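You operate a simulated robot arm through the tools that you are given. There is no shell and no other tool. Be economical: measure what you need, move in short steps, check, and stop when the job is done.

You are at the controls of a simulated two-armed robot. One attempt, no reset.

Task
On the top of table 4, fold the checked cloth in half.

It is judged by the outcome, as a careful person would: the job done as asked, and still so three seconds after it is handed in. It fails if anything else is knocked over, pushed out of place, dropped, spilled or broken. Flat cloth is picked up by pressing the open fingertips on it (5 to 10 N) and closing them slowly along it; thin cloth reads only 2 to 8 mm in the jaws.

Robot
Two 7-joint arms with two-finger parallel grippers on one trunk, on a base that drives. Base frame: it is fixed to the floor where the robot stands at the start and does not move with it; the origin is under the middle of the robot, x ahead of it, y to its left, z up; the surface under the hand at the start is at about z = 0.76. Units: m, rad, N and s.
The left shoulder is at the start at [0.07, 0.187, 1.402], the right one opposite. With the tool pointing down near the work surface each hand reaches from about 0.1 to 0.68 m from the robot's upright axis, wherever it stands, measured 20 degrees to its own side. Places, roughly: top of table 4 [0.8, 0.3, 0.8]. Payload 3.91 kg a hand.
Tool frame (each hand has its own): the origin (TCP) lies between the finger pads and is the grasp point; the fingertips stand 0.03 m ahead of it; z points along the fingers, y is the line along which they close. Largest opening 0.11 m; finger width 0.02, thickness 0.01; the body of the gripper, 0.048 by 0.112 m, starts 0.055 m behind the TCP.
Orientation is that of the tool frame in the base frame, as a unit quaternion [x, y, z, w]. With the fingers straight down and closing along the base's y, the tool's x points along the base's -x, its y along +y and its z along -z.

Tools
- The arms move only by the tool apply_moves. It takes "left_moves", "right_moves" or both (then of equal length, played together; a hand with none holds still); each is a list of rows, each an object (a shift or turn left out is 0, a gripper value left out holds the last) with "linear": the shift along the tool's x, y, z in m, a list of three; "rot": the turn, a rotation vector about the tool's x, y, z in degrees, a list of three; "claw": the finger opening in m, from 0 to 0.11. In form: [{"linear": [x, y, z], "rot": [ax, ay, az], "claw": claw}, ...]. A call has 1 to 12 rows; each row is the pose to reach, as a shift and turn from the pose commanded when the call began, along the tool's axes at that moment. A row lasts 0.2 s, in which the tool goes at most 0.05 m and 0.15 rad; a call with a longer step from one row to the next is refused whole, and so is a gripper value outside its range. Where a pose cannot be reached the arm comes as near as it can. A force on the tool above 40 N (or 10 N above the force at the start of the call, whichever is more), or a blocked arm, ends the call early, and 0.2 s more pass. The fingers move at their own pace (about 0.072 m/s each) and stop on an object; they squeeze with about 22 N. The grip force told is the motor's: it shows also when the fingers shut on nothing. Time passes only in rows, and 0.2 s behind the last, so rows that repeat a pose let the fingers close. It gives the time, the measured TCP pose, the force on the tool (base axes), the opening and the grip force at its end, in the units of the frame above (readings bear some noise), with the torque about the TCP (base axes, N m) and any sound that the robot's microphone picked up.
- Cameras (640 x 400 px; columns grow to the right, rows downward): "scene" is now at [0.1151, -0.0023, 1.5932]; the picture's right is [-0.00, -1.00, 0.00], its down [-0.88, 0.00, -0.48] and it looks along [0.48, -0.00, -0.88] (base axes); focal length 286 px, centre (320, 200). "left" rides on the left gripper at [0.072, -0.017, -0.103] in its tool frame; the picture's right is [0.23, 0.97, 0.00], its down [-0.76, 0.18, -0.62] and it looks along [-0.61, 0.14, 0.78] (tool axes); focal length 222 px, centre (320, 200). "right" rides on the right gripper at [0.072, 0.017, -0.103] in its tool frame; the picture's right is [-0.23, 0.97, 0.00], its down [-0.76, -0.18, -0.62] and it looks along [-0.61, -0.14, 0.78] (tool axes); focal length 222 px, centre (320, 200). There is no depth. A picture from a camera that has moved, and an enlarged one, comes with that camera's place and axes in the base frame and with its lens.
- snapshot(camera): a new picture of that camera. The clock stands still meanwhile.
- move_column(by): slides the trunk up (or, below 0, down) by that many m; the arms and the scene camera ride with it, the base frame stays. It gives what a move gives, with no picture.
- base_move(legs): drives the robot by 1 to 6 legs, each [ahead, turn to the left] in m and rad, along the robot's own axes; the way and the turn of a leg run together, so that a leg with both is an arc; at most 1.5 m and 3.142 rad a leg. The arms and the cameras ride along, it lands a little off, and it stops where it bumps. It gives what a move gives.
- aim_head(pan, tilt): turns the head with the scene camera to pan (to the left, within 1.501 rad either way) and tilt (down, from -0.506 to 1.204), counted from straight ahead of the robot. It gives what a move gives.
- close_up(camera, box): a new picture of the part [left, top, right, bottom] of that camera's present view, enlarged. The clock stands still meanwhile.
- hand_in(): hands the job in; it is judged then, once.

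Go step by step. Nothing tells you exact positions but the pictures and the camera data: compare them with the known pose of the tool, close in by small moves and look again before you grip or let go. The budget is 120 turns and 108 pictures, counting those below and the enlarged ones. Unless the task says otherwise, let go and move clear before handing in.

The tools are called after "Call:" by a JSON object that holds its "name" and its "arguments". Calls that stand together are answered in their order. apply_moves: Moves the arms, as the interface text tells. Its arguments: {"type":"object","properties":{"left_moves":{"type":"array","items":{"type":"object","properties":{"linear":{"type":"array","items":{"type":"number"}},"rot":{"type":"array","items":{"type":"number"}},"claw":{"type":"number"}}}},"right_moves":{"type":"array","items":{"type":"object","properties":{"linear":{"type":"array","items":{"type":"number"}},"rot":{"type":"array","items":{"type":"number"}},"claw":{"type":"number"}}}}},"required":[]} The other tools are called the same way: move_column (by) slides the trunk up or down; base_move (legs) drives the base; aim_head (pan, tilt) turns the head that bears the scene camera; snapshot (camera) takes a picture; close_up (camera, box) takes an enlarged picture of a part of a camera's view; hand_in () hands the job in.

At the start:

```text
time_s: 0.0
left_eef_pos: [0.4983, 0.3164, 0.876]
left_tool_rot: [0.0, 1.0, 0.0, 0.001]
left_wrist_force: [-0.1, 0.0, 0.3]
left_torque: [-0.03, -0.01, -0.02]
left_opening: 0.11
left_gripper_force: 0.1
right_eef_pos: [0.4844, -0.1121, 0.9658]
right_tool_rot: [0.0, 1.0, 0.0, 0.0]
right_wrist_force: [-0.3, 0.3, 0.5]
right_torque: [-0.01, 0.01, -0.04]
right_opening: 0.1101
right_gripper_force: 0.1
trunk travel left (down, up): [-0.912, 0.028]
robot x, y, heading: [-0.0002, 0.001, 0.003]
head pan, tilt: [-0.002, 1.068]
```

scene: 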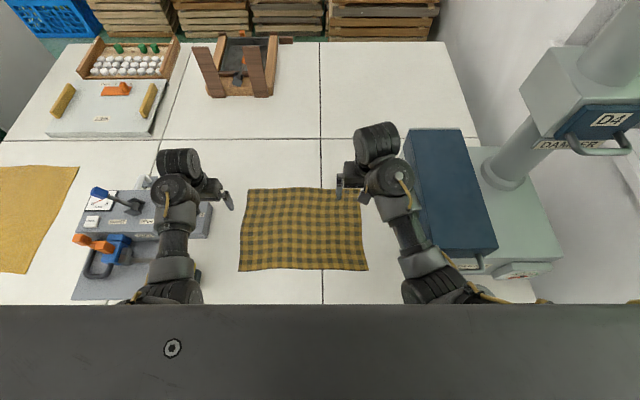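
right: 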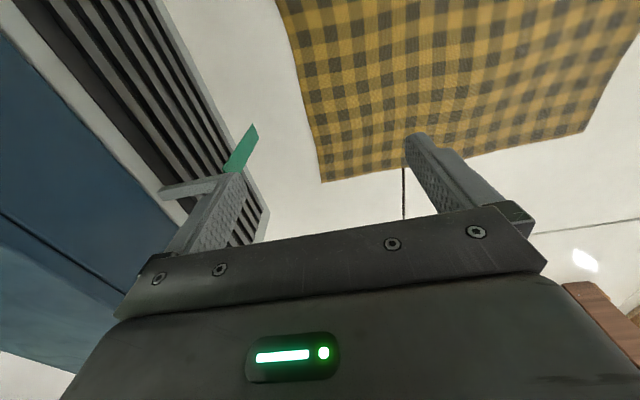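
left: 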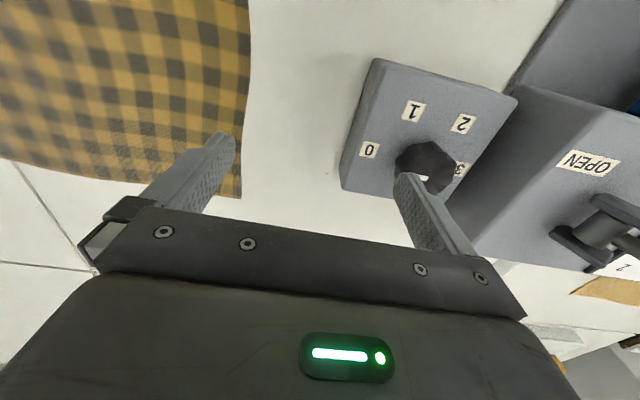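

The checked cloth lies flat at about x 0.34–0.62, y −0.14–0.24. I plan to pinch the two near corners and carry that edge over to the far edge. First I bring both hands above the near corners.

Call:
{"name": "apply_moves", "arguments": {"left_moves": [{"linear": [0, 0, -0.04], "claw": 0.04}, {"linear": [0, -0.045, -0.04]}, {"linear": [0, -0.09, -0.04]}, {"linear": [0, -0.11, -0.04]}, {"linear": [0.04, -0.11, -0.04]}, {"linear": [0.08, -0.11, -0.04]}, {"linear": [0.12, -0.11, -0.03]}, {"linear": [0.15, -0.11, -0.02]}, {"linear": [0.15, -0.11, -0.02]}], "right_moves": [{"linear": [0, 0, 0], "claw": 0.04}, {"linear": [0.03, 0, 0]}, {"linear": [0.06, 0, 0]}, {"linear": [0.09, 0, 0.01]}, {"linear": [0.12, 0.007, 0.03]}, {"linear": [0.136, 0.007, 0.05]}, {"linear": [0.136, 0.007, 0.07]}, {"linear": [0.136, 0.007, 0.07]}, {"linear": [0.136, 0.007, 0.07]}]}}

Call:
{"name": "snapshot", "arguments": {"camera": "scene"}}

Call:
{"name": "snapshot", "arguments": {"camera": "left"}}

Call:
{"name": "snapshot", "arguments": {"camera": "right"}}

```text
time_s: 0.4
left_eef_pos: [0.5032, 0.3172, 0.9074]
left_tool_rot: [-0.001, 1.0, 0.001, 0.012]
left_wrist_force: [17.1, 0.6, -37.6]
left_torque: [0.26, -0.99, 0.12]
left_opening: 0.0529
left_gripper_force: 0.1
right_eef_pos: [0.4851, -0.1131, 0.9653]
right_tool_rot: [0.0, 1.0, 0.0, -0.001]
right_wrist_force: [0.0, 0.3, -0.7]
right_torque: [0.01, 0.01, 0.0]
right_opening: 0.0527
right_gripper_force: 0.1
right hand out of reach, approached as far as the arm can: row 2
trunk travel left (down, up): [-0.912, 0.028]
robot x, y, heading: [0.0005, 0.0002, 0.004]
head pan, tilt: [-0.002, 1.068]
stopped in row 2 (left hand): the force on the tool passed its limit at 158 N (the readings are from after the stop); the commanded pose is now the measured one
```

```text
104 pictures are left
camera scene: at [0.1149, -0.003, 1.5932], right [0.0, -1.0, 0.0], down [-0.88, 0.0, -0.48], along [0.48, 0.0, -0.88], focal length 286 px, centre (320, 200)
```

scene: 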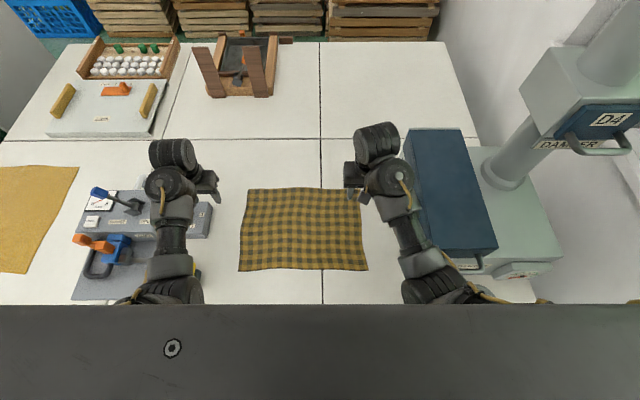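

```text
103 pictures are left
camera left: at [0.4292, 0.299, 1.009], right [-0.23, 0.97, 0.0], down [0.75, 0.18, 0.64], along [0.62, 0.15, -0.77], focal length 222 px, centre (320, 200)
```

left: 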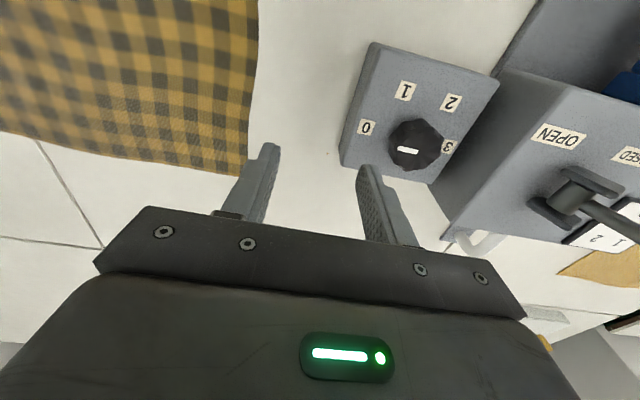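

```text
102 pictures are left
camera right: at [0.4118, -0.095, 1.0682], right [0.23, 0.97, 0.0], down [0.76, -0.18, 0.62], along [0.61, -0.14, -0.78], focal length 222 px, centre (320, 200)
```

right: 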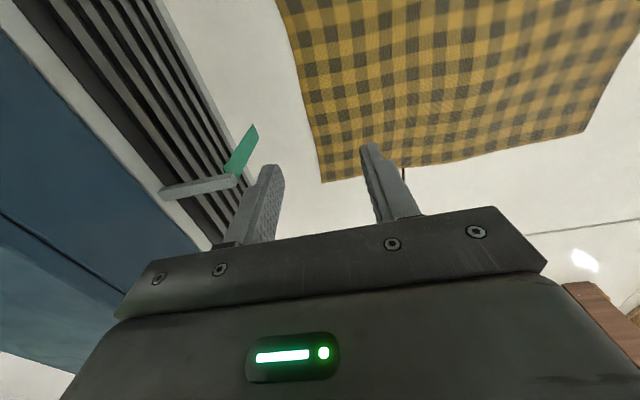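

The left hand was stopped by a large force while rising, which is unexpected. I look closer before moving anything else.

Call:
{"name": "close_up", "arguments": {"camera": "scene", "box": [60, 120, 260, 310]}}

Call:
{"name": "apply_moves", "arguments": {"left_moves": [{"linear": [0, 0, 0]}]}}

```text
2.11 times, centred on (160, 215) of scene
camera zoom: at [0.1149, -0.003, 1.5932], right [0.0, -1.0, 0.0], down [-0.88, 0.0, -0.48], along [0.48, 0.0, -0.88], focal length 602 px, centre (657, 168)
```

zoom: 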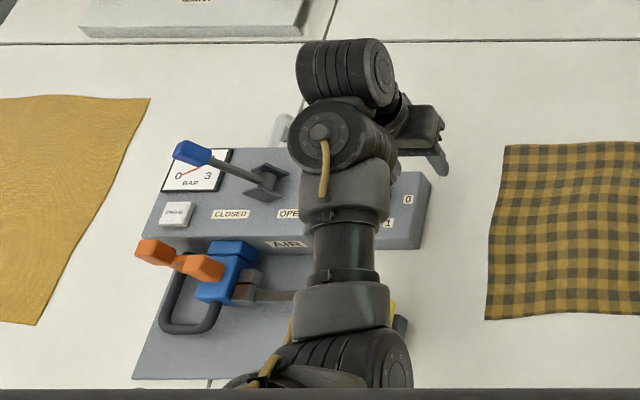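

```text
time_s: 0.8
left_eef_pos: [0.5041, 0.3168, 0.9076]
left_tool_rot: [-0.002, 1.0, 0.001, 0.013]
left_wrist_force: [9.7, 1.1, -22.2]
left_torque: [0.09, -0.55, 0.02]
left_opening: 0.0401
left_gripper_force: 0.1
right_eef_pos: [0.4844, -0.1116, 0.964]
right_tool_rot: [0.0, 1.0, 0.0, 0.0]
right_wrist_force: [0.4, -1.4, 0.3]
right_torque: [-0.02, 0.02, 0.01]
right_opening: 0.04
right_gripper_force: 0.1
trunk travel left (down, up): [-0.912, 0.028]
robot x, y, heading: [0.0006, 0.0002, 0.005]
head pan, tilt: [-0.002, 1.068]
stopped in row 1 (left hand): the force on the tool passed its limit at 52 N (the readings are from after the stop); the commanded pose is now the measured one
```

The force and torque fit the hand's camera mount touching its own forearm when the hand is high and close in. I lower the left hand to relieve it, then try moving inward at a lower height.

Call:
{"name": "apply_moves", "arguments": {"left_moves": [{"linear": [0, 0, 0.015]}, {"linear": [0, 0, 0.03]}, {"linear": [0, 0, 0.03]}]}}

```text
time_s: 1.6
left_eef_pos: [0.504, 0.3167, 0.8783]
left_tool_rot: [-0.001, 1.0, 0.001, 0.012]
left_wrist_force: [-1.2, 0.6, 0.0]
left_torque: [-0.05, -0.02, 0.0]
left_opening: 0.0403
left_gripper_force: 0.1
right_eef_pos: [0.4845, -0.1114, 0.9658]
right_tool_rot: [0.0, 1.0, 0.0, 0.0]
right_wrist_force: [0.0, -0.3, 0.1]
right_torque: [0.0, 0.01, -0.01]
right_opening: 0.04
right_gripper_force: 0.0
trunk travel left (down, up): [-0.912, 0.028]
robot x, y, heading: [0.001, -0.0019, 0.003]
head pan, tilt: [-0.002, 1.068]
```

Forces are clear again. I move the left hand sideways over the cloth and lower the right one.

Call:
{"name": "apply_moves", "arguments": {"left_moves": [{"linear": [0, -0.03, 0]}, {"linear": [0, -0.06, 0]}, {"linear": [0, -0.09, 0]}, {"linear": [0, -0.11, 0.01]}, {"linear": [0.02, -0.11, 0.02]}, {"linear": [0.04, -0.11, 0.03]}, {"linear": [0.06, -0.11, 0.03]}, {"linear": [0.06, -0.11, 0.03]}], "right_moves": [{"linear": [0, 0, 0.03]}, {"linear": [0, 0, 0.06]}, {"linear": [0, 0, 0.09]}, {"linear": [0, 0, 0.11]}, {"linear": [0.02, 0, 0.115]}, {"linear": [0.04, 0, 0.115]}, {"linear": [0.06, 0, 0.115]}, {"linear": [0.06, 0, 0.115]}]}}

```text
time_s: 3.4
left_eef_pos: [0.4462, 0.2074, 0.8431]
left_tool_rot: [-0.003, 1.0, 0.001, 0.011]
left_wrist_force: [-0.6, -0.4, 0.4]
left_torque: [-0.03, 0.01, 0.0]
left_opening: 0.0401
left_gripper_force: 0.1
right_eef_pos: [0.4245, -0.1107, 0.8504]
right_tool_rot: [0.0, 1.0, -0.001, 0.0]
right_wrist_force: [1.2, -0.1, -0.6]
right_torque: [0.0, 0.01, 0.0]
right_opening: 0.0398
right_gripper_force: 0.1
trunk travel left (down, up): [-0.912, 0.028]
robot x, y, heading: [-0.0009, 0.0014, 0.002]
head pan, tilt: [-0.002, 1.068]
```

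Low heights work. I continue back toward the near corners.

Call:
{"name": "apply_moves", "arguments": {"left_moves": [{"linear": [0.02, 0, 0]}, {"linear": [0.04, 0, 0]}, {"linear": [0.06, 0, 0]}, {"linear": [0.08, 0, 0]}, {"linear": [0.095, 0, 0]}, {"linear": [0.095, 0, 0]}], "right_moves": [{"linear": [0.02, 0, 0]}, {"linear": [0.04, 0, 0]}, {"linear": [0.06, 0, 0.005]}, {"linear": [0.075, 0, 0.005]}, {"linear": [0.075, 0, 0.005]}, {"linear": [0.075, 0, 0.005]}]}}

Call:
{"name": "snapshot", "arguments": {"camera": "left"}}

Call:
{"name": "snapshot", "arguments": {"camera": "right"}}

Call:
{"name": "snapshot", "arguments": {"camera": "scene"}}

```text
time_s: 4.8
left_eef_pos: [0.35, 0.2061, 0.8422]
left_tool_rot: [-0.002, 1.0, 0.001, 0.011]
left_wrist_force: [-0.4, -0.1, -0.7]
left_torque: [-0.02, -0.01, -0.01]
left_opening: 0.0401
left_gripper_force: 0.1
right_eef_pos: [0.3484, -0.1125, 0.8453]
right_tool_rot: [0.0, 1.0, 0.0, 0.001]
right_wrist_force: [-0.5, -0.2, -0.3]
right_torque: [0.02, -0.02, 0.0]
right_opening: 0.0401
right_gripper_force: 0.1
trunk travel left (down, up): [-0.912, 0.028]
robot x, y, heading: [0.0029, 0.0, -0.003]
head pan, tilt: [-0.002, 1.068]
```

```text
100 pictures are left
camera left: at [0.276, 0.1889, 0.9448], right [-0.23, 0.97, 0.0], down [0.75, 0.18, 0.64], along [0.62, 0.15, -0.77], focal length 222 px, centre (320, 200)
```

left: 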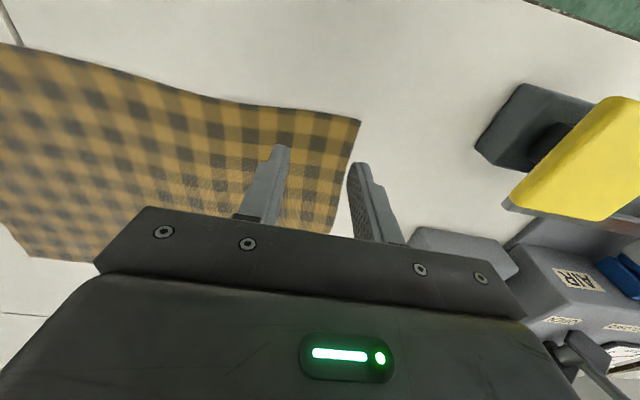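

```text
99 pictures are left
camera right: at [0.2768, -0.094, 0.9479], right [0.23, 0.97, 0.0], down [0.76, -0.18, 0.62], along [0.61, -0.14, -0.78], focal length 222 px, centre (320, 200)
```

right: 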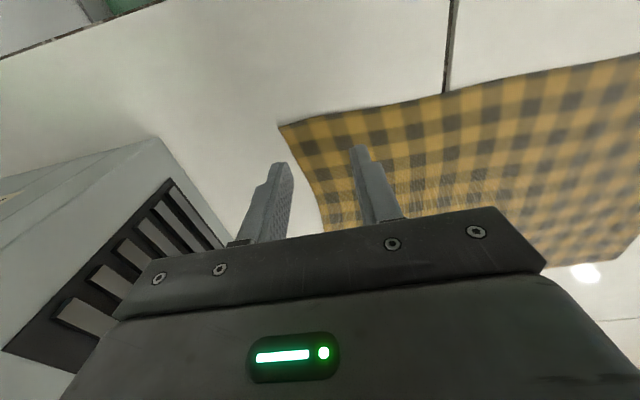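

```text
98 pictures are left
camera scene: at [0.1154, -0.0025, 1.5932], right [0.0, -1.0, 0.0], down [-0.88, 0.0, -0.48], along [0.48, 0.0, -0.88], focal length 286 px, centre (320, 200)
```

scene: 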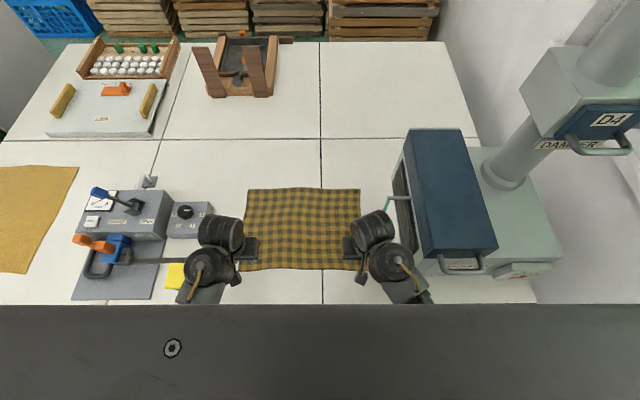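

The near corners are at about (0.333, 0.236) and (0.336, −0.142), and the near edge sits at x≈0.336. I shift the hands slightly inward and descend to just above the cloth.

Call:
{"name": "apply_moves", "arguments": {"left_moves": [{"linear": [0.002, -0.011, 0.01]}, {"linear": [0.002, -0.011, 0.02]}, {"linear": [0.002, -0.011, 0.03]}, {"linear": [0.002, -0.011, 0.04]}, {"linear": [0.002, -0.011, 0.044]}, {"linear": [0.002, -0.011, 0.044]}], "right_moves": [{"linear": [0, 0.0125, 0.01]}, {"linear": [0, 0.0125, 0.02]}, {"linear": [0, 0.0125, 0.03]}, {"linear": [0, 0.0125, 0.04]}, {"linear": [0, 0.0125, 0.047]}, {"linear": [0, 0.0125, 0.047]}]}}

Call:
{"name": "snapshot", "arguments": {"camera": "left"}}

Call:
{"name": "snapshot", "arguments": {"camera": "right"}}

```text
time_s: 6.2
left_eef_pos: [0.3503, 0.1961, 0.7988]
left_tool_rot: [-0.001, 1.0, 0.001, 0.011]
left_wrist_force: [-0.1, -0.6, 0.4]
left_torque: [0.01, -0.01, 0.01]
left_opening: 0.0401
left_gripper_force: 0.0
right_eef_pos: [0.3496, -0.1007, 0.7986]
right_tool_rot: [0.0, 1.0, 0.0, 0.0]
right_wrist_force: [-0.4, 0.1, -1.3]
right_torque: [0.01, 0.03, 0.0]
right_opening: 0.0399
right_gripper_force: 0.1
trunk travel left (down, up): [-0.912, 0.028]
robot x, y, heading: [0.0022, 0.0003, 0.002]
head pan, tilt: [-0.002, 1.068]
```

```text
97 pictures are left
camera left: at [0.2755, 0.1779, 0.9014], right [-0.23, 0.97, 0.0], down [0.75, 0.18, 0.64], along [0.62, 0.15, -0.77], focal length 222 px, centre (320, 200)
```

left: 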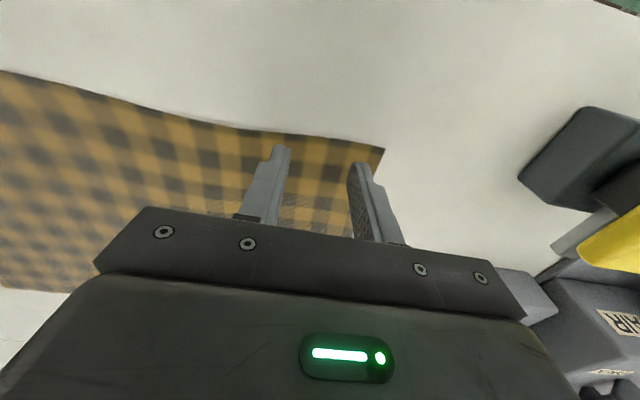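

```text
96 pictures are left
camera right: at [0.2767, -0.0829, 0.9019], right [0.23, 0.97, 0.0], down [0.76, -0.18, 0.62], along [0.61, -0.14, -0.78], focal length 222 px, centre (320, 200)
```

right: 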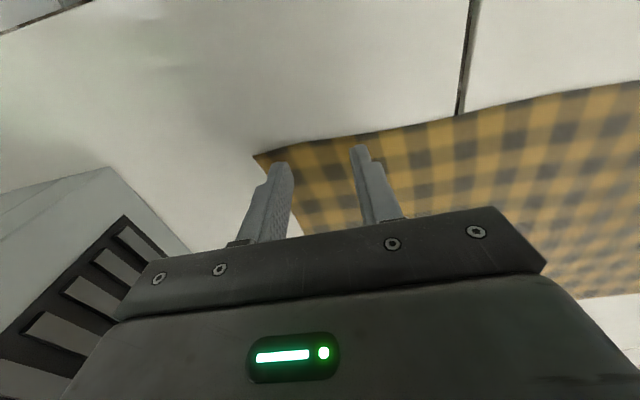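

The fingertips are right over the near edge. I press down gently, with the right hand a few mm further in.

Call:
{"name": "apply_moves", "arguments": {"left_moves": [{"linear": [0.001, 0, 0.003]}, {"linear": [0.001, 0, 0.006]}, {"linear": [0.001, 0, 0.009]}, {"linear": [0.001, 0, 0.009]}], "right_moves": [{"linear": [0, 0.007, 0.003]}, {"linear": [0, 0.007, 0.006]}, {"linear": [0, 0.007, 0.009]}, {"linear": [0, 0.007, 0.009]}]}}

```text
time_s: 7.2
left_eef_pos: [0.3495, 0.1953, 0.7922]
left_tool_rot: [-0.002, 1.0, 0.001, 0.012]
left_wrist_force: [1.4, 2.2, 8.2]
left_torque: [0.02, 0.04, 0.04]
left_opening: 0.0401
left_gripper_force: 0.0
right_eef_pos: [0.3488, -0.0938, 0.7913]
right_tool_rot: [0.0, 1.0, 0.0, 0.002]
right_wrist_force: [1.3, -2.6, 18.9]
right_torque: [-0.21, 0.08, 0.03]
right_opening: 0.0399
right_gripper_force: 0.1
trunk travel left (down, up): [-0.912, 0.028]
robot x, y, heading: [-0.0005, -0.0014, -0.001]
head pan, tilt: [-0.002, 1.068]
```

The left hand presses at 8 N. I ease the right hand slightly and close both slowly.

Call:
{"name": "apply_moves", "arguments": {"left_moves": [{"claw": 0.04}, {"claw": 0.036}, {"claw": 0.032}, {"claw": 0.028}, {"claw": 0.024}, {"claw": 0.02}, {"claw": 0.016}, {"claw": 0.012}, {"claw": 0.008}, {"claw": 0.004}, {"claw": 0.0}, {"claw": 0.0}], "right_moves": [{"linear": [0, 0, -0.002], "claw": 0.04}, {"linear": [0, 0, -0.002], "claw": 0.036}, {"linear": [0, 0, -0.002], "claw": 0.032}, {"linear": [0, 0, -0.002], "claw": 0.028}, {"linear": [0, 0, -0.002], "claw": 0.024}, {"linear": [0, 0, -0.002], "claw": 0.02}, {"linear": [0, 0, -0.002], "claw": 0.016}, {"linear": [0, 0, -0.002], "claw": 0.012}, {"linear": [0, 0, -0.002], "claw": 0.008}, {"linear": [0, 0, -0.002], "claw": 0.004}, {"linear": [0, 0, -0.002], "claw": 0.0}, {"linear": [0, 0, -0.002], "claw": 0.0}]}}

Call:
{"name": "snapshot", "arguments": {"camera": "left"}}

Call:
{"name": "snapshot", "arguments": {"camera": "right"}}

```text
time_s: 9.8
left_eef_pos: [0.3482, 0.1957, 0.7909]
left_tool_rot: [-0.002, 1.0, 0.002, 0.013]
left_wrist_force: [0.9, 0.4, 30.0]
left_torque: [-0.02, 0.17, -0.02]
left_opening: 0.0026
left_gripper_force: 21.9
right_eef_pos: [0.3482, -0.0945, 0.7924]
right_tool_rot: [0.0, 1.0, 0.001, 0.001]
right_wrist_force: [0.0, -0.2, -0.7]
right_torque: [-0.02, 0.0, -0.02]
right_opening: 0.0001
right_gripper_force: 21.8
trunk travel left (down, up): [-0.912, 0.028]
robot x, y, heading: [0.0014, -0.0032, 0.003]
head pan, tilt: [-0.002, 1.068]
```

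```text
95 pictures are left
camera left: at [0.2734, 0.1772, 0.893], right [-0.23, 0.97, 0.0], down [0.74, 0.18, 0.64], along [0.63, 0.15, -0.77], focal length 222 px, centre (320, 200)
```

left: 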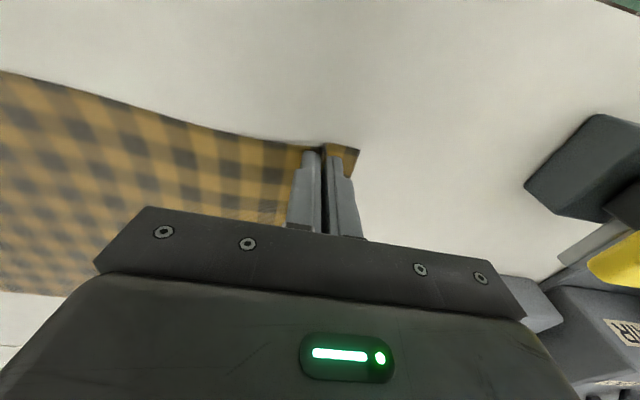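

```text
94 pictures are left
camera right: at [0.2753, -0.0764, 0.8952], right [0.23, 0.97, 0.0], down [0.76, -0.18, 0.62], along [0.61, -0.14, -0.78], focal length 222 px, centre (320, 200)
```

right: 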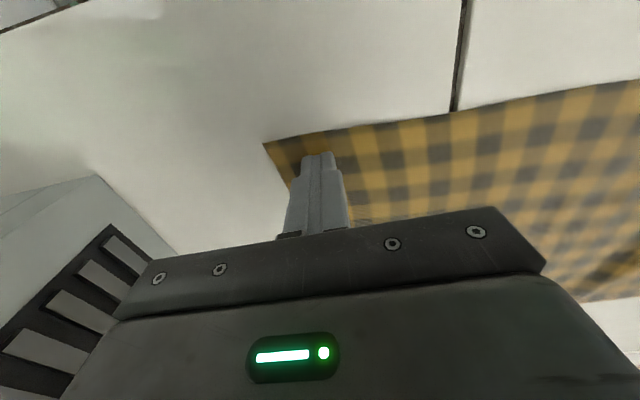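

The left hand has the cloth (2.6 mm); the right closed on nothing. I ease the left up a little, then reopen the right and press again.

Call:
{"name": "apply_moves", "arguments": {"left_moves": [{"linear": [0, 0, -0.002]}, {"linear": [0, 0, -0.003]}, {"linear": [0, 0, -0.003]}, {"linear": [0, 0, -0.003]}, {"linear": [0, 0, -0.003]}], "right_moves": [{"linear": [0, 0, -0.006], "claw": 0.0}, {"linear": [0, 0.003, -0.006], "claw": 0.04}, {"linear": [0, 0.003, -0.006], "claw": 0.04}, {"linear": [0, 0.003, -0.002], "claw": 0.04}, {"linear": [0, 0.003, 0.0013], "claw": 0.04}]}}

```text
time_s: 11.0
left_eef_pos: [0.3492, 0.1964, 0.7938]
left_tool_rot: [-0.002, 1.0, 0.001, 0.012]
left_wrist_force: [0.4, 0.9, -0.3]
left_torque: [-0.02, 0.0, -0.03]
left_opening: 0.0025
left_gripper_force: 22.1
right_eef_pos: [0.3507, -0.0898, 0.7917]
right_tool_rot: [0.0, 1.0, 0.001, 0.002]
right_wrist_force: [0.3, -1.0, 13.9]
right_torque: [-0.3, 0.01, 0.01]
right_opening: 0.0405
right_gripper_force: 0.4
trunk travel left (down, up): [-0.912, 0.028]
robot x, y, heading: [0.0021, -0.0024, 0.003]
head pan, tilt: [-0.002, 1.068]
```

The torque shows only the outer right finger is loaded. I tilt the right hand slightly to even the contact.

Call:
{"name": "apply_moves", "arguments": {"right_moves": [{"linear": [0, 0, -0.001], "rot": [1, 0, 0]}, {"linear": [0, 0, 0], "rot": [1, 0, 0]}, {"linear": [0, 0, 0], "rot": [1, 0, 0]}]}}

```text
time_s: 11.8
left_eef_pos: [0.3484, 0.1939, 0.7941]
left_tool_rot: [-0.003, 1.0, 0.001, 0.013]
left_wrist_force: [0.4, -1.1, -0.2]
left_torque: [0.02, -0.02, 0.0]
left_opening: 0.0023
left_gripper_force: 22.2
right_eef_pos: [0.3491, -0.0903, 0.7922]
right_tool_rot: [0.0, 1.0, -0.008, 0.002]
right_wrist_force: [2.1, 0.2, 25.6]
right_torque: [0.66, 0.05, -0.06]
right_opening: 0.0396
right_gripper_force: 0.1
trunk travel left (down, up): [-0.912, 0.028]
robot x, y, heading: [-0.0008, 0.0002, -0.002]
head pan, tilt: [-0.002, 1.068]
```

Call:
{"name": "apply_moves", "arguments": {"right_moves": [{"linear": [0, 0, -0.001], "rot": [-0.6, 0, 0]}, {"linear": [0, 0, -0.0003], "rot": [-0.6, 0, 0]}, {"linear": [0, 0, -0.0003], "rot": [-0.6, 0, 0]}]}}

```text
time_s: 12.6
left_eef_pos: [0.3479, 0.1969, 0.7941]
left_tool_rot: [-0.001, 1.0, 0.001, 0.013]
left_wrist_force: [-0.6, 0.1, 0.1]
left_torque: [-0.03, 0.03, -0.01]
left_opening: 0.0028
left_gripper_force: 21.9
right_eef_pos: [0.3508, -0.0891, 0.7897]
right_tool_rot: [-0.001, 1.0, -0.004, 0.001]
right_wrist_force: [4.4, 0.7, 22.9]
right_torque: [0.4, 0.0, -0.07]
right_opening: 0.0401
right_gripper_force: 0.1
trunk travel left (down, up): [-0.912, 0.028]
robot x, y, heading: [0.0029, 0.0011, 0.0]
head pan, tilt: [-0.002, 1.068]
```

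The right hand is close to balanced now; I close it slowly while still pressing.

Call:
{"name": "apply_moves", "arguments": {"right_moves": [{"linear": [0, 0, -0.0006], "rot": [-0.2, 0, 0], "claw": 0.037}, {"linear": [0, 0, -0.0006], "rot": [-0.2, 0, 0], "claw": 0.033}, {"linear": [0, 0, -0.0006], "rot": [-0.2, 0, 0], "claw": 0.029}, {"linear": [0, 0, -0.0006], "rot": [-0.2, 0, 0], "claw": 0.025}, {"linear": [0, 0, -0.0006], "rot": [-0.2, 0, 0], "claw": 0.021}, {"linear": [0, 0, -0.0006], "rot": [-0.2, 0, 0], "claw": 0.017}, {"linear": [0, 0, -0.0006], "rot": [-0.2, 0, 0], "claw": 0.013}, {"linear": [0, 0, -0.0006], "rot": [-0.2, 0, 0], "claw": 0.009}, {"linear": [0, 0, -0.0006], "rot": [-0.2, 0, 0], "claw": 0.005}, {"linear": [0, 0, -0.0006], "rot": [-0.2, 0, 0], "claw": 0.001}, {"linear": [0, 0, -0.0006], "rot": [-0.2, 0, 0], "claw": 0.0}, {"linear": [0, 0, -0.0006], "rot": [-0.2, 0, 0], "claw": 0.0}]}}

Call:
{"name": "snapshot", "arguments": {"camera": "right"}}

```text
time_s: 15.2
left_eef_pos: [0.3486, 0.1961, 0.7938]
left_tool_rot: [-0.001, 1.0, 0.001, 0.013]
left_wrist_force: [-0.1, -4.1, 0.2]
left_torque: [-0.18, 0.03, -0.01]
left_opening: 0.0025
left_gripper_force: 22.4
right_eef_pos: [0.3481, -0.0899, 0.7913]
right_tool_rot: [0.0, 1.0, -0.002, 0.0]
right_wrist_force: [-0.9, 4.1, 5.0]
right_torque: [0.09, 0.03, 0.06]
right_opening: 0.0064
right_gripper_force: 22.5
trunk travel left (down, up): [-0.912, 0.028]
robot x, y, heading: [0.0008, -0.0003, 0.002]
head pan, tilt: [-0.002, 1.068]
```

```text
93 pictures are left
camera right: at [0.2765, -0.0722, 0.8944], right [0.23, 0.97, 0.0], down [0.76, -0.17, 0.62], along [0.61, -0.14, -0.78], focal length 222 px, centre (320, 200)
```

right: 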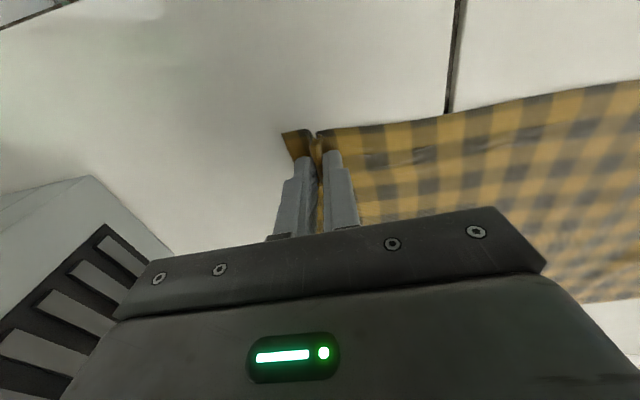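

Both corners are held (2.5 and 6.4 mm). I bring the hands a few mm together for slack, then lift and start carrying the near edge forward.

Call:
{"name": "apply_moves", "arguments": {"left_moves": [{"linear": [0, -0.003, -0.01]}, {"linear": [-0.005, -0.003, -0.02]}, {"linear": [-0.012, -0.003, -0.03]}, {"linear": [-0.022, -0.003, -0.04]}, {"linear": [-0.037, -0.003, -0.046]}, {"linear": [-0.052, -0.003, -0.05]}, {"linear": [-0.067, -0.003, -0.054]}, {"linear": [-0.082, -0.003, -0.058]}, {"linear": [-0.082, -0.003, -0.058]}], "right_moves": [{"linear": [0, 0.003, -0.01]}, {"linear": [-0.005, 0.003, -0.02]}, {"linear": [-0.012, 0.003, -0.03]}, {"linear": [-0.022, 0.003, -0.04]}, {"linear": [-0.037, 0.003, -0.046]}, {"linear": [-0.052, 0.003, -0.05]}, {"linear": [-0.067, 0.003, -0.054]}, {"linear": [-0.082, 0.003, -0.058]}, {"linear": [-0.082, 0.003, -0.058]}]}}

Call:
{"name": "snapshot", "arguments": {"camera": "scene"}}

Call:
{"name": "snapshot", "arguments": {"camera": "right"}}

```text
time_s: 17.2
left_eef_pos: [0.4296, 0.1927, 0.8534]
left_tool_rot: [-0.002, 1.0, 0.0, 0.011]
left_wrist_force: [-0.1, -0.4, 0.0]
left_torque: [-0.04, 0.02, 0.0]
left_opening: 0.0026
left_gripper_force: 22.5
right_eef_pos: [0.4304, -0.0874, 0.8502]
right_tool_rot: [-0.001, 1.0, -0.002, 0.0]
right_wrist_force: [-0.1, 0.3, 0.2]
right_torque: [-0.01, 0.02, -0.01]
right_opening: 0.0064
right_gripper_force: 21.8
trunk travel left (down, up): [-0.912, 0.028]
robot x, y, heading: [-0.0011, 0.0004, -0.002]
head pan, tilt: [-0.002, 1.068]
```

```text
92 pictures are left
camera scene: at [0.1141, -0.0024, 1.5933], right [0.0, -1.0, 0.0], down [-0.88, 0.0, -0.48], along [0.48, 0.0, -0.88], focal length 286 px, centre (320, 200)
```

scene: 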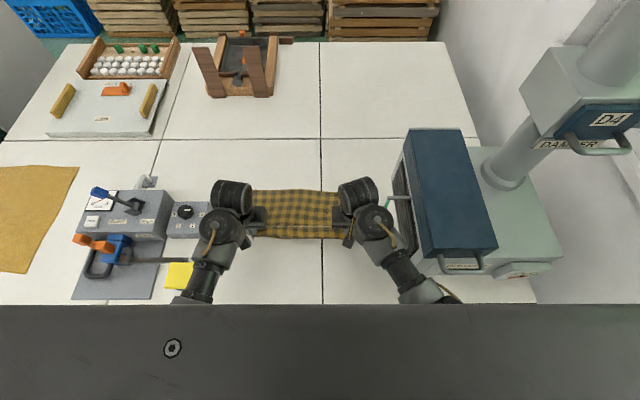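

```text
91 pictures are left
camera right: at [0.3584, -0.0691, 0.9528], right [0.23, 0.97, 0.0], down [0.76, -0.18, 0.62], along [0.61, -0.14, -0.78], focal length 222 px, centre (320, 200)
```

right: 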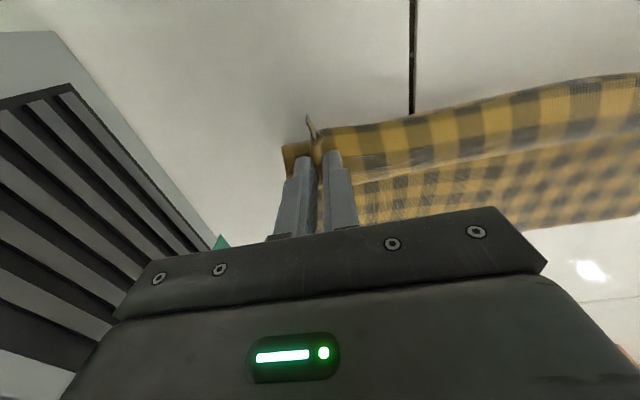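

The cloth is held on both sides and the fold is forming. I continue over and down toward the far edge.

Call:
{"name": "apply_moves", "arguments": {"left_moves": [{"linear": [-0.02, 0, -0.006]}, {"linear": [-0.04, 0, -0.012]}, {"linear": [-0.06, 0, -0.012]}, {"linear": [-0.08, 0, -0.012]}, {"linear": [-0.1, 0, -0.008]}, {"linear": [-0.12, 0, 0]}, {"linear": [-0.135, 0, 0.01]}, {"linear": [-0.15, 0, 0.022]}, {"linear": [-0.163, 0, 0.033]}, {"linear": [-0.17, 0, 0.04]}, {"linear": [-0.172, 0, 0.042]}, {"linear": [-0.172, 0, 0.042]}], "right_moves": [{"linear": [-0.02, 0, -0.006]}, {"linear": [-0.04, 0, -0.012]}, {"linear": [-0.06, 0, -0.012]}, {"linear": [-0.08, 0, -0.012]}, {"linear": [-0.1, 0, -0.008]}, {"linear": [-0.12, 0, 0]}, {"linear": [-0.135, 0, 0.01]}, {"linear": [-0.15, 0, 0.022]}, {"linear": [-0.163, 0, 0.033]}, {"linear": [-0.17, 0, 0.04]}, {"linear": [-0.172, 0, 0.042]}, {"linear": [-0.172, 0, 0.042]}]}}

Call:
{"name": "snapshot", "arguments": {"camera": "scene"}}

Call:
{"name": "snapshot", "arguments": {"camera": "left"}}

Call:
{"name": "snapshot", "arguments": {"camera": "right"}}

```text
time_s: 19.8
left_eef_pos: [0.6012, 0.1939, 0.8163]
left_tool_rot: [-0.002, 1.0, 0.001, 0.012]
left_wrist_force: [0.2, -0.5, 0.7]
left_torque: [-0.02, 0.0, 0.0]
left_opening: 0.0025
left_gripper_force: 22.1
right_eef_pos: [0.6017, -0.0862, 0.8066]
right_tool_rot: [0.0, 1.0, -0.002, 0.0]
right_wrist_force: [0.1, -0.4, -0.2]
right_torque: [0.0, 0.03, 0.02]
right_opening: 0.0061
right_gripper_force: 21.7
trunk travel left (down, up): [-0.912, 0.028]
robot x, y, heading: [-0.0018, -0.0006, -0.001]
head pan, tilt: [-0.002, 1.068]
```

```text
90 pictures are left
camera scene: at [0.1153, -0.0024, 1.5932], right [0.0, -1.0, 0.0], down [-0.88, 0.0, -0.48], along [0.48, 0.0, -0.88], focal length 286 px, centre (320, 200)
```

scene: 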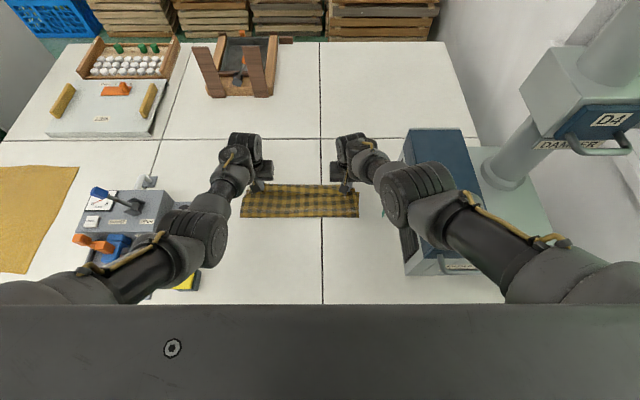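

```text
89 pictures are left
camera left: at [0.5277, 0.1754, 0.9182], right [-0.23, 0.97, 0.0], down [0.75, 0.18, 0.64], along [0.62, 0.15, -0.77], focal length 222 px, centre (320, 200)
```

left: 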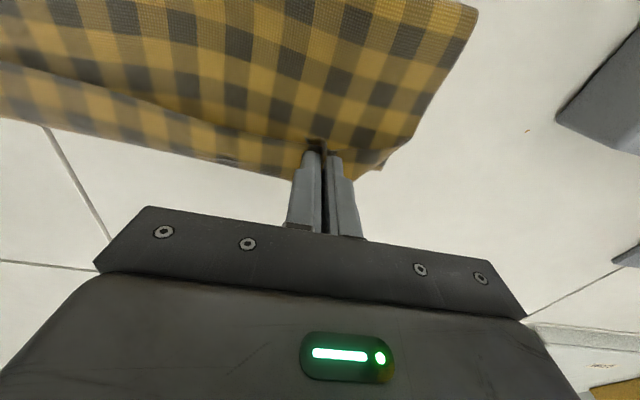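

```text
88 pictures are left
camera right: at [0.5292, -0.0689, 0.91], right [0.23, 0.97, 0.0], down [0.76, -0.18, 0.62], along [0.61, -0.14, -0.78], focal length 222 px, centre (320, 200)
```

right: 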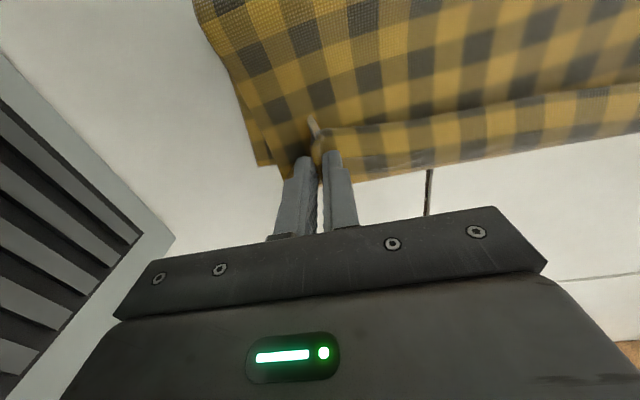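

The near edge has been carried over the far edge. I zoom in to check alignment before lowering.

Call:
{"name": "close_up", "arguments": {"camera": "left", "box": [200, 80, 480, 240]}}

Call:
{"name": "close_up", "arguments": {"camera": "right", "box": [200, 80, 480, 240]}}

```text
2.29 times, centred on (340, 160) of left
camera zoom: at [0.5277, 0.1754, 0.9182], right [-0.23, 0.97, 0.0], down [0.75, 0.18, 0.64], along [0.62, 0.15, -0.77], focal length 508 px, centre (274, 291)
```

zoom: 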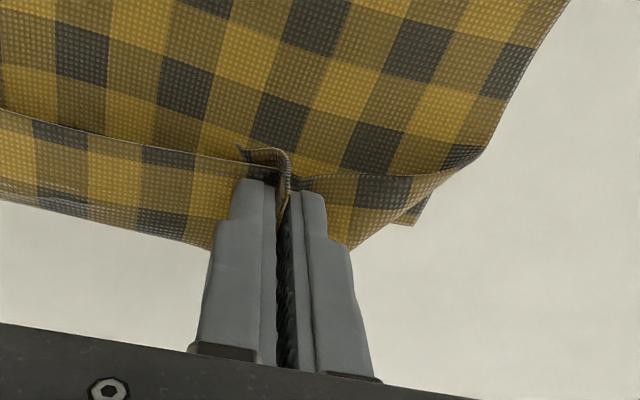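

```text
2.29 times, centred on (340, 160) of right
camera zoom: at [0.5292, -0.0689, 0.91], right [0.23, 0.97, 0.0], down [0.76, -0.18, 0.62], along [0.61, -0.14, -0.78], focal length 508 px, centre (274, 291)
```

zoom: 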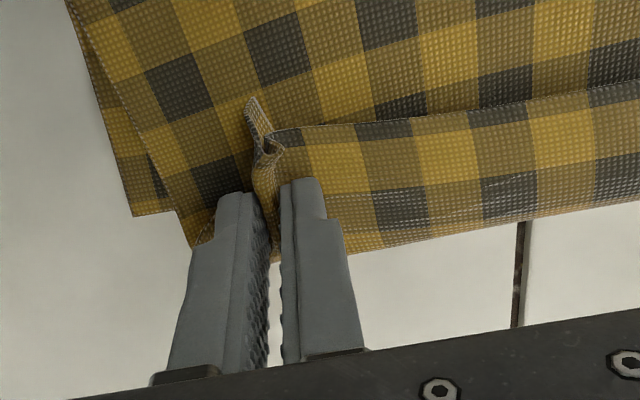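

The fold is in place, but the held edge is curled back on top as a hem of 3–4 cm, because the grip was too deep. I will carry the edge back, lay it flat and regrip right at the border with tilted fingers, so that little or no hem remains.

Call:
{"name": "apply_moves", "arguments": {"left_moves": [{"linear": [0.01, 0, -0.015]}, {"linear": [0.025, 0, -0.03]}, {"linear": [0.045, 0, -0.042]}, {"linear": [0.065, 0, -0.05]}, {"linear": [0.09, 0, -0.052]}, {"linear": [0.115, 0, -0.05]}, {"linear": [0.14, 0, -0.046]}, {"linear": [0.165, 0, -0.04]}, {"linear": [0.19, 0, -0.03]}, {"linear": [0.215, 0, -0.022]}, {"linear": [0.235, 0, -0.01]}, {"linear": [0.245, 0, 0.0]}], "right_moves": [{"linear": [0.01, 0, -0.015]}, {"linear": [0.025, 0, -0.03]}, {"linear": [0.045, 0, -0.042]}, {"linear": [0.065, 0, -0.05]}, {"linear": [0.09, 0, -0.052]}, {"linear": [0.115, 0, -0.05]}, {"linear": [0.14, 0, -0.046]}, {"linear": [0.165, 0, -0.04]}, {"linear": [0.19, 0, -0.03]}, {"linear": [0.215, 0, -0.022]}, {"linear": [0.235, 0, -0.01]}, {"linear": [0.245, 0, 0.0]}]}}

Call:
{"name": "snapshot", "arguments": {"camera": "scene"}}

```text
time_s: 22.4
left_eef_pos: [0.3564, 0.1931, 0.8097]
left_tool_rot: [-0.002, 1.0, 0.001, 0.011]
left_wrist_force: [0.2, -0.3, 0.2]
left_torque: [-0.02, 0.02, -0.02]
left_opening: 0.0024
left_gripper_force: 21.8
right_eef_pos: [0.3582, -0.0888, 0.808]
right_tool_rot: [0.0, 1.0, -0.001, 0.002]
right_wrist_force: [0.6, 1.2, 0.4]
right_torque: [0.01, 0.01, 0.0]
right_opening: 0.0066
right_gripper_force: 22.6
trunk travel left (down, up): [-0.912, 0.028]
robot x, y, heading: [0.0025, -0.0005, -0.005]
head pan, tilt: [-0.002, 1.068]
```

```text
85 pictures are left
camera scene: at [0.1146, -0.0023, 1.5933], right [0.0, -1.0, 0.0], down [-0.88, 0.0, -0.48], along [0.48, 0.0, -0.88], focal length 286 px, centre (320, 200)
```

scene: 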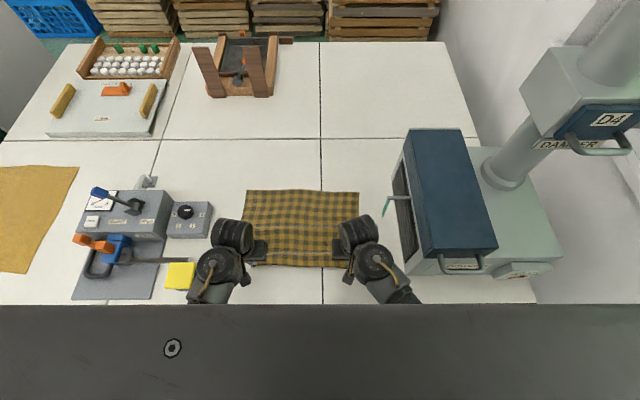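

The cloth is back flat. I lower it, spread slightly outward, release, and rise a little.

Call:
{"name": "apply_moves", "arguments": {"left_moves": [{"linear": [0.008, 0.003, 0.008]}, {"linear": [0.012, 0.005, 0.014]}, {"linear": [0.012, 0.005, 0.014]}, {"linear": [0.012, 0.005, 0.014], "claw": 0.03}, {"linear": [0.012, 0.005, 0.014], "claw": 0.03}, {"linear": [0.012, 0.005, 0.014], "claw": 0.045}, {"linear": [0.012, 0.005, 0.014], "claw": 0.05}, {"linear": [0.012, 0.005, -0.006]}, {"linear": [0.012, 0.005, -0.035]}], "right_moves": [{"linear": [0.008, -0.003, 0.008]}, {"linear": [0.012, -0.005, 0.014]}, {"linear": [0.012, -0.005, 0.014]}, {"linear": [0.012, -0.005, 0.014], "claw": 0.03}, {"linear": [0.012, -0.005, 0.014], "claw": 0.03}, {"linear": [0.012, -0.005, 0.014], "claw": 0.045}, {"linear": [0.012, -0.005, 0.014], "claw": 0.05}, {"linear": [0.012, -0.005, -0.006]}, {"linear": [0.012, -0.005, -0.035]}]}}

Call:
{"name": "snapshot", "arguments": {"camera": "left"}}

Call:
{"name": "snapshot", "arguments": {"camera": "right"}}

```text
time_s: 24.4
left_eef_pos: [0.3432, 0.1978, 0.8452]
left_tool_rot: [-0.001, 1.0, 0.001, 0.01]
left_wrist_force: [0.5, -1.4, 0.4]
left_torque: [-0.02, 0.01, -0.01]
left_opening: 0.05
left_gripper_force: 0.1
right_eef_pos: [0.3468, -0.091, 0.8439]
right_tool_rot: [0.0, 1.0, -0.002, 0.001]
right_wrist_force: [0.3, -0.3, 0.3]
right_torque: [-0.02, -0.04, -0.04]
right_opening: 0.0499
right_gripper_force: 0.0
trunk travel left (down, up): [-0.912, 0.028]
robot x, y, heading: [-0.0004, -0.0001, 0.002]
head pan, tilt: [-0.002, 1.068]
```

```text
84 pictures are left
camera left: at [0.2692, 0.1794, 0.9469], right [-0.23, 0.97, 0.0], down [0.75, 0.18, 0.64], along [0.62, 0.15, -0.77], focal length 222 px, centre (320, 200)
```

left: 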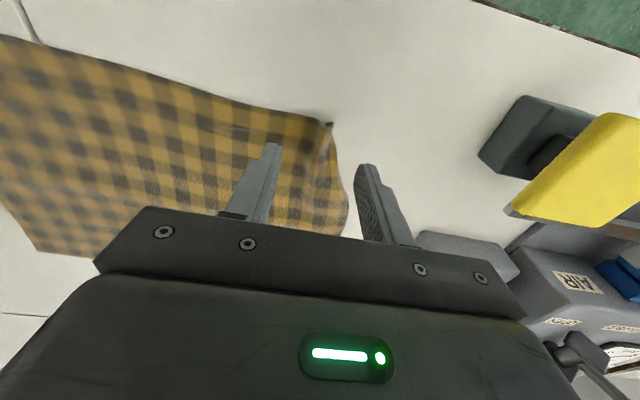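

```text
83 pictures are left
camera right: at [0.2741, -0.0736, 0.9471], right [0.23, 0.97, 0.0], down [0.76, -0.17, 0.62], along [0.61, -0.14, -0.78], focal length 222 px, centre (320, 200)
```

right: 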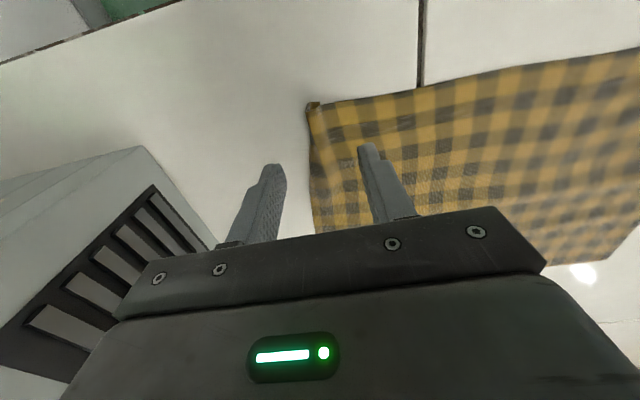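

Call:
{"name": "close_up", "arguments": {"camera": "left", "box": [200, 80, 400, 240]}}

Call:
{"name": "close_up", "arguments": {"camera": "right", "box": [250, 60, 450, 220]}}

```text
2.50 times, centred on (300, 160) of left
camera zoom: at [0.2692, 0.1794, 0.9469], right [-0.23, 0.97, 0.0], down [0.75, 0.18, 0.64], along [0.62, 0.15, -0.77], focal length 555 px, centre (370, 300)
```

zoom: 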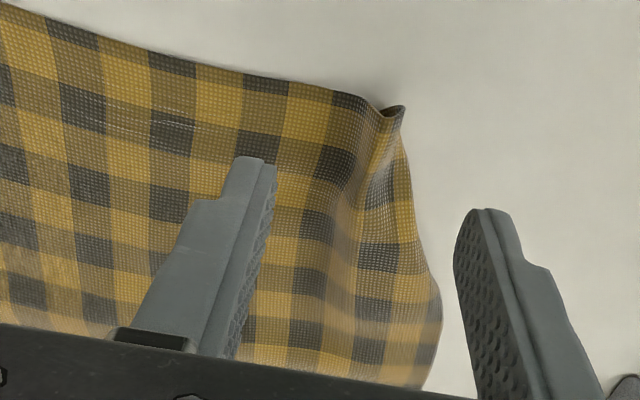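

```text
2.50 times, centred on (350, 140) of right
camera zoom: at [0.2741, -0.0736, 0.9471], right [0.23, 0.97, 0.0], down [0.76, -0.17, 0.62], along [0.61, -0.14, -0.78], focal length 555 px, centre (245, 350)
```

zoom: 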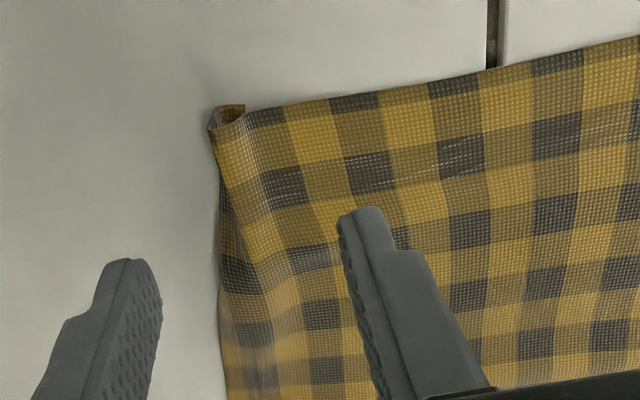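

The corners carry small standing ridges from the pinch. I'll smooth them by pressing the closed fingertips inside each ridge and stroking outward.

Call:
{"name": "apply_moves", "arguments": {"left_moves": [{"linear": [-0.006, -0.02, 0], "claw": 0.0}, {"linear": [-0.006, -0.033, 0.02]}, {"linear": [-0.006, -0.033, 0.04]}, {"linear": [-0.006, -0.033, 0.05]}, {"linear": [-0.006, -0.033, 0.053]}, {"linear": [-0.006, -0.033, 0.053]}], "right_moves": [{"linear": [-0.004, 0.02, 0], "claw": 0.0}, {"linear": [-0.004, 0.033, 0.02]}, {"linear": [-0.004, 0.033, 0.04]}, {"linear": [-0.004, 0.033, 0.05]}, {"linear": [-0.004, 0.033, 0.0525]}, {"linear": [-0.004, 0.033, 0.0525]}]}}

```text
time_s: 25.8
left_eef_pos: [0.3497, 0.1646, 0.7931]
left_tool_rot: [-0.001, 1.0, 0.001, 0.012]
left_wrist_force: [0.8, -0.8, 1.4]
left_torque: [0.0, 0.05, -0.01]
left_opening: 0.0
left_gripper_force: 21.2
right_eef_pos: [0.351, -0.0593, 0.7911]
right_tool_rot: [-0.001, 1.0, -0.001, 0.003]
right_wrist_force: [1.9, -2.7, 28.0]
right_torque: [-0.08, 0.08, 0.0]
right_opening: 0.0
right_gripper_force: 21.7
trunk travel left (down, up): [-0.912, 0.028]
robot x, y, heading: [0.0027, 0.0005, -0.002]
head pan, tilt: [-0.002, 1.068]
```

Call:
{"name": "apply_moves", "arguments": {"left_moves": [{"linear": [0, 0, 0.0008]}, {"linear": [0, 0.01, 0.0008]}, {"linear": [0, 0.02, 0.0008]}, {"linear": [0, 0.03, 0.0008]}, {"linear": [0, 0.04, 0.0008]}, {"linear": [0, 0.05, 0.0008]}, {"linear": [0, 0.06, 0.0008]}, {"linear": [0, 0.07, 0.0008]}, {"linear": [0, 0.07, -0.025]}, {"linear": [0, 0.04, -0.05]}], "right_moves": [{"linear": [0, 0, -0.0018]}, {"linear": [0, -0.01, -0.0018]}, {"linear": [0, -0.02, -0.0018]}, {"linear": [0, -0.03, -0.0018]}, {"linear": [0, -0.04, -0.0018]}, {"linear": [0, -0.05, -0.0018]}, {"linear": [0, -0.06, -0.0018]}, {"linear": [0, -0.07, -0.0018]}, {"linear": [0, -0.07, -0.025]}, {"linear": [0, -0.04, -0.05]}]}}

Call:
{"name": "close_up", "arguments": {"camera": "left", "box": [160, 60, 480, 260]}}

Call:
{"name": "close_up", "arguments": {"camera": "right", "box": [160, 60, 480, 260]}}

```text
time_s: 28.0
left_eef_pos: [0.3459, 0.207, 0.842]
left_tool_rot: [-0.002, 1.0, 0.001, 0.011]
left_wrist_force: [-0.6, -0.3, -0.4]
left_torque: [0.04, 0.02, 0.03]
left_opening: 0.0001
left_gripper_force: 21.9
right_eef_pos: [0.3504, -0.0985, 0.8388]
right_tool_rot: [0.001, 1.0, -0.003, -0.001]
right_wrist_force: [0.4, 0.4, -0.5]
right_torque: [0.02, 0.02, -0.01]
right_opening: 0.0
right_gripper_force: 21.9
trunk travel left (down, up): [-0.912, 0.028]
robot x, y, heading: [-0.0037, -0.0021, 0.001]
head pan, tilt: [-0.002, 1.068]
```

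```text
2.00 times, centred on (320, 160) of left
camera zoom: at [0.2731, 0.1881, 0.9434], right [-0.23, 0.97, 0.0], down [0.75, 0.18, 0.64], along [0.62, 0.15, -0.77], focal length 444 px, centre (320, 280)
```

zoom: 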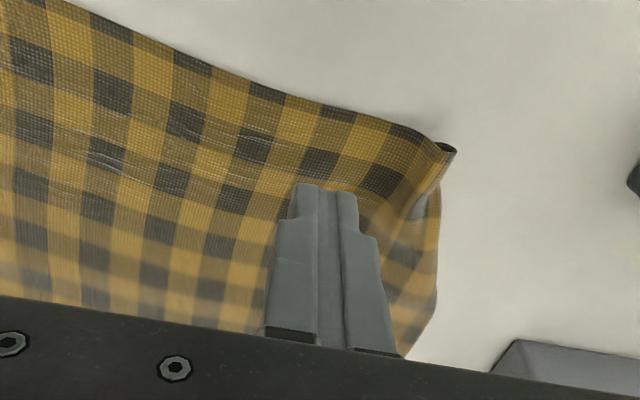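

```text
2.00 times, centred on (320, 160) of right
camera zoom: at [0.2772, -0.0806, 0.9415], right [0.23, 0.97, 0.0], down [0.76, -0.18, 0.62], along [0.61, -0.14, -0.78], focal length 444 px, centre (320, 280)
```

zoom: 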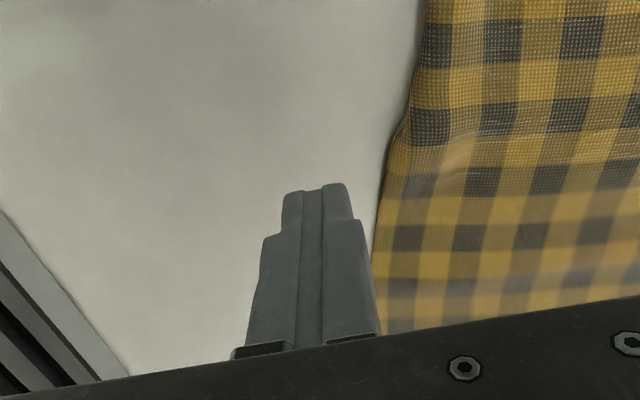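

Call:
{"name": "snapshot", "arguments": {"camera": "right"}}

Call:
{"name": "close_up", "arguments": {"camera": "scene", "box": [220, 170, 400, 300]}}

```text
78 pictures are left
camera right: at [0.2772, -0.0806, 0.9415], right [0.23, 0.97, 0.0], down [0.76, -0.18, 0.62], along [0.61, -0.14, -0.78], focal length 222 px, centre (320, 200)
```

right: 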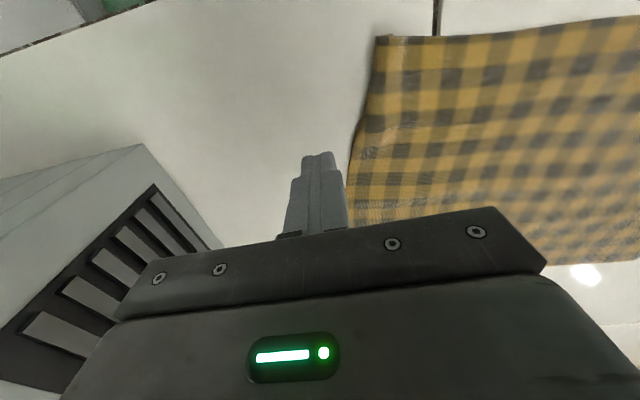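

```text
3.08 times, centred on (310, 235) of scene
camera zoom: at [0.115, -0.0029, 1.5931], right [0.0, -1.0, 0.0], down [-0.88, 0.0, -0.48], along [0.48, 0.0, -0.88], focal length 879 px, centre (351, 92)
```

zoom: 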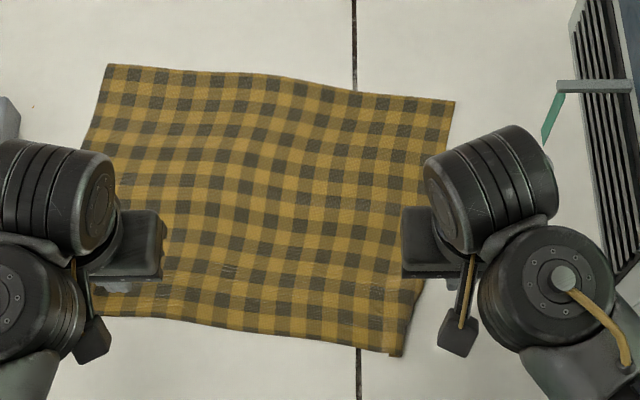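

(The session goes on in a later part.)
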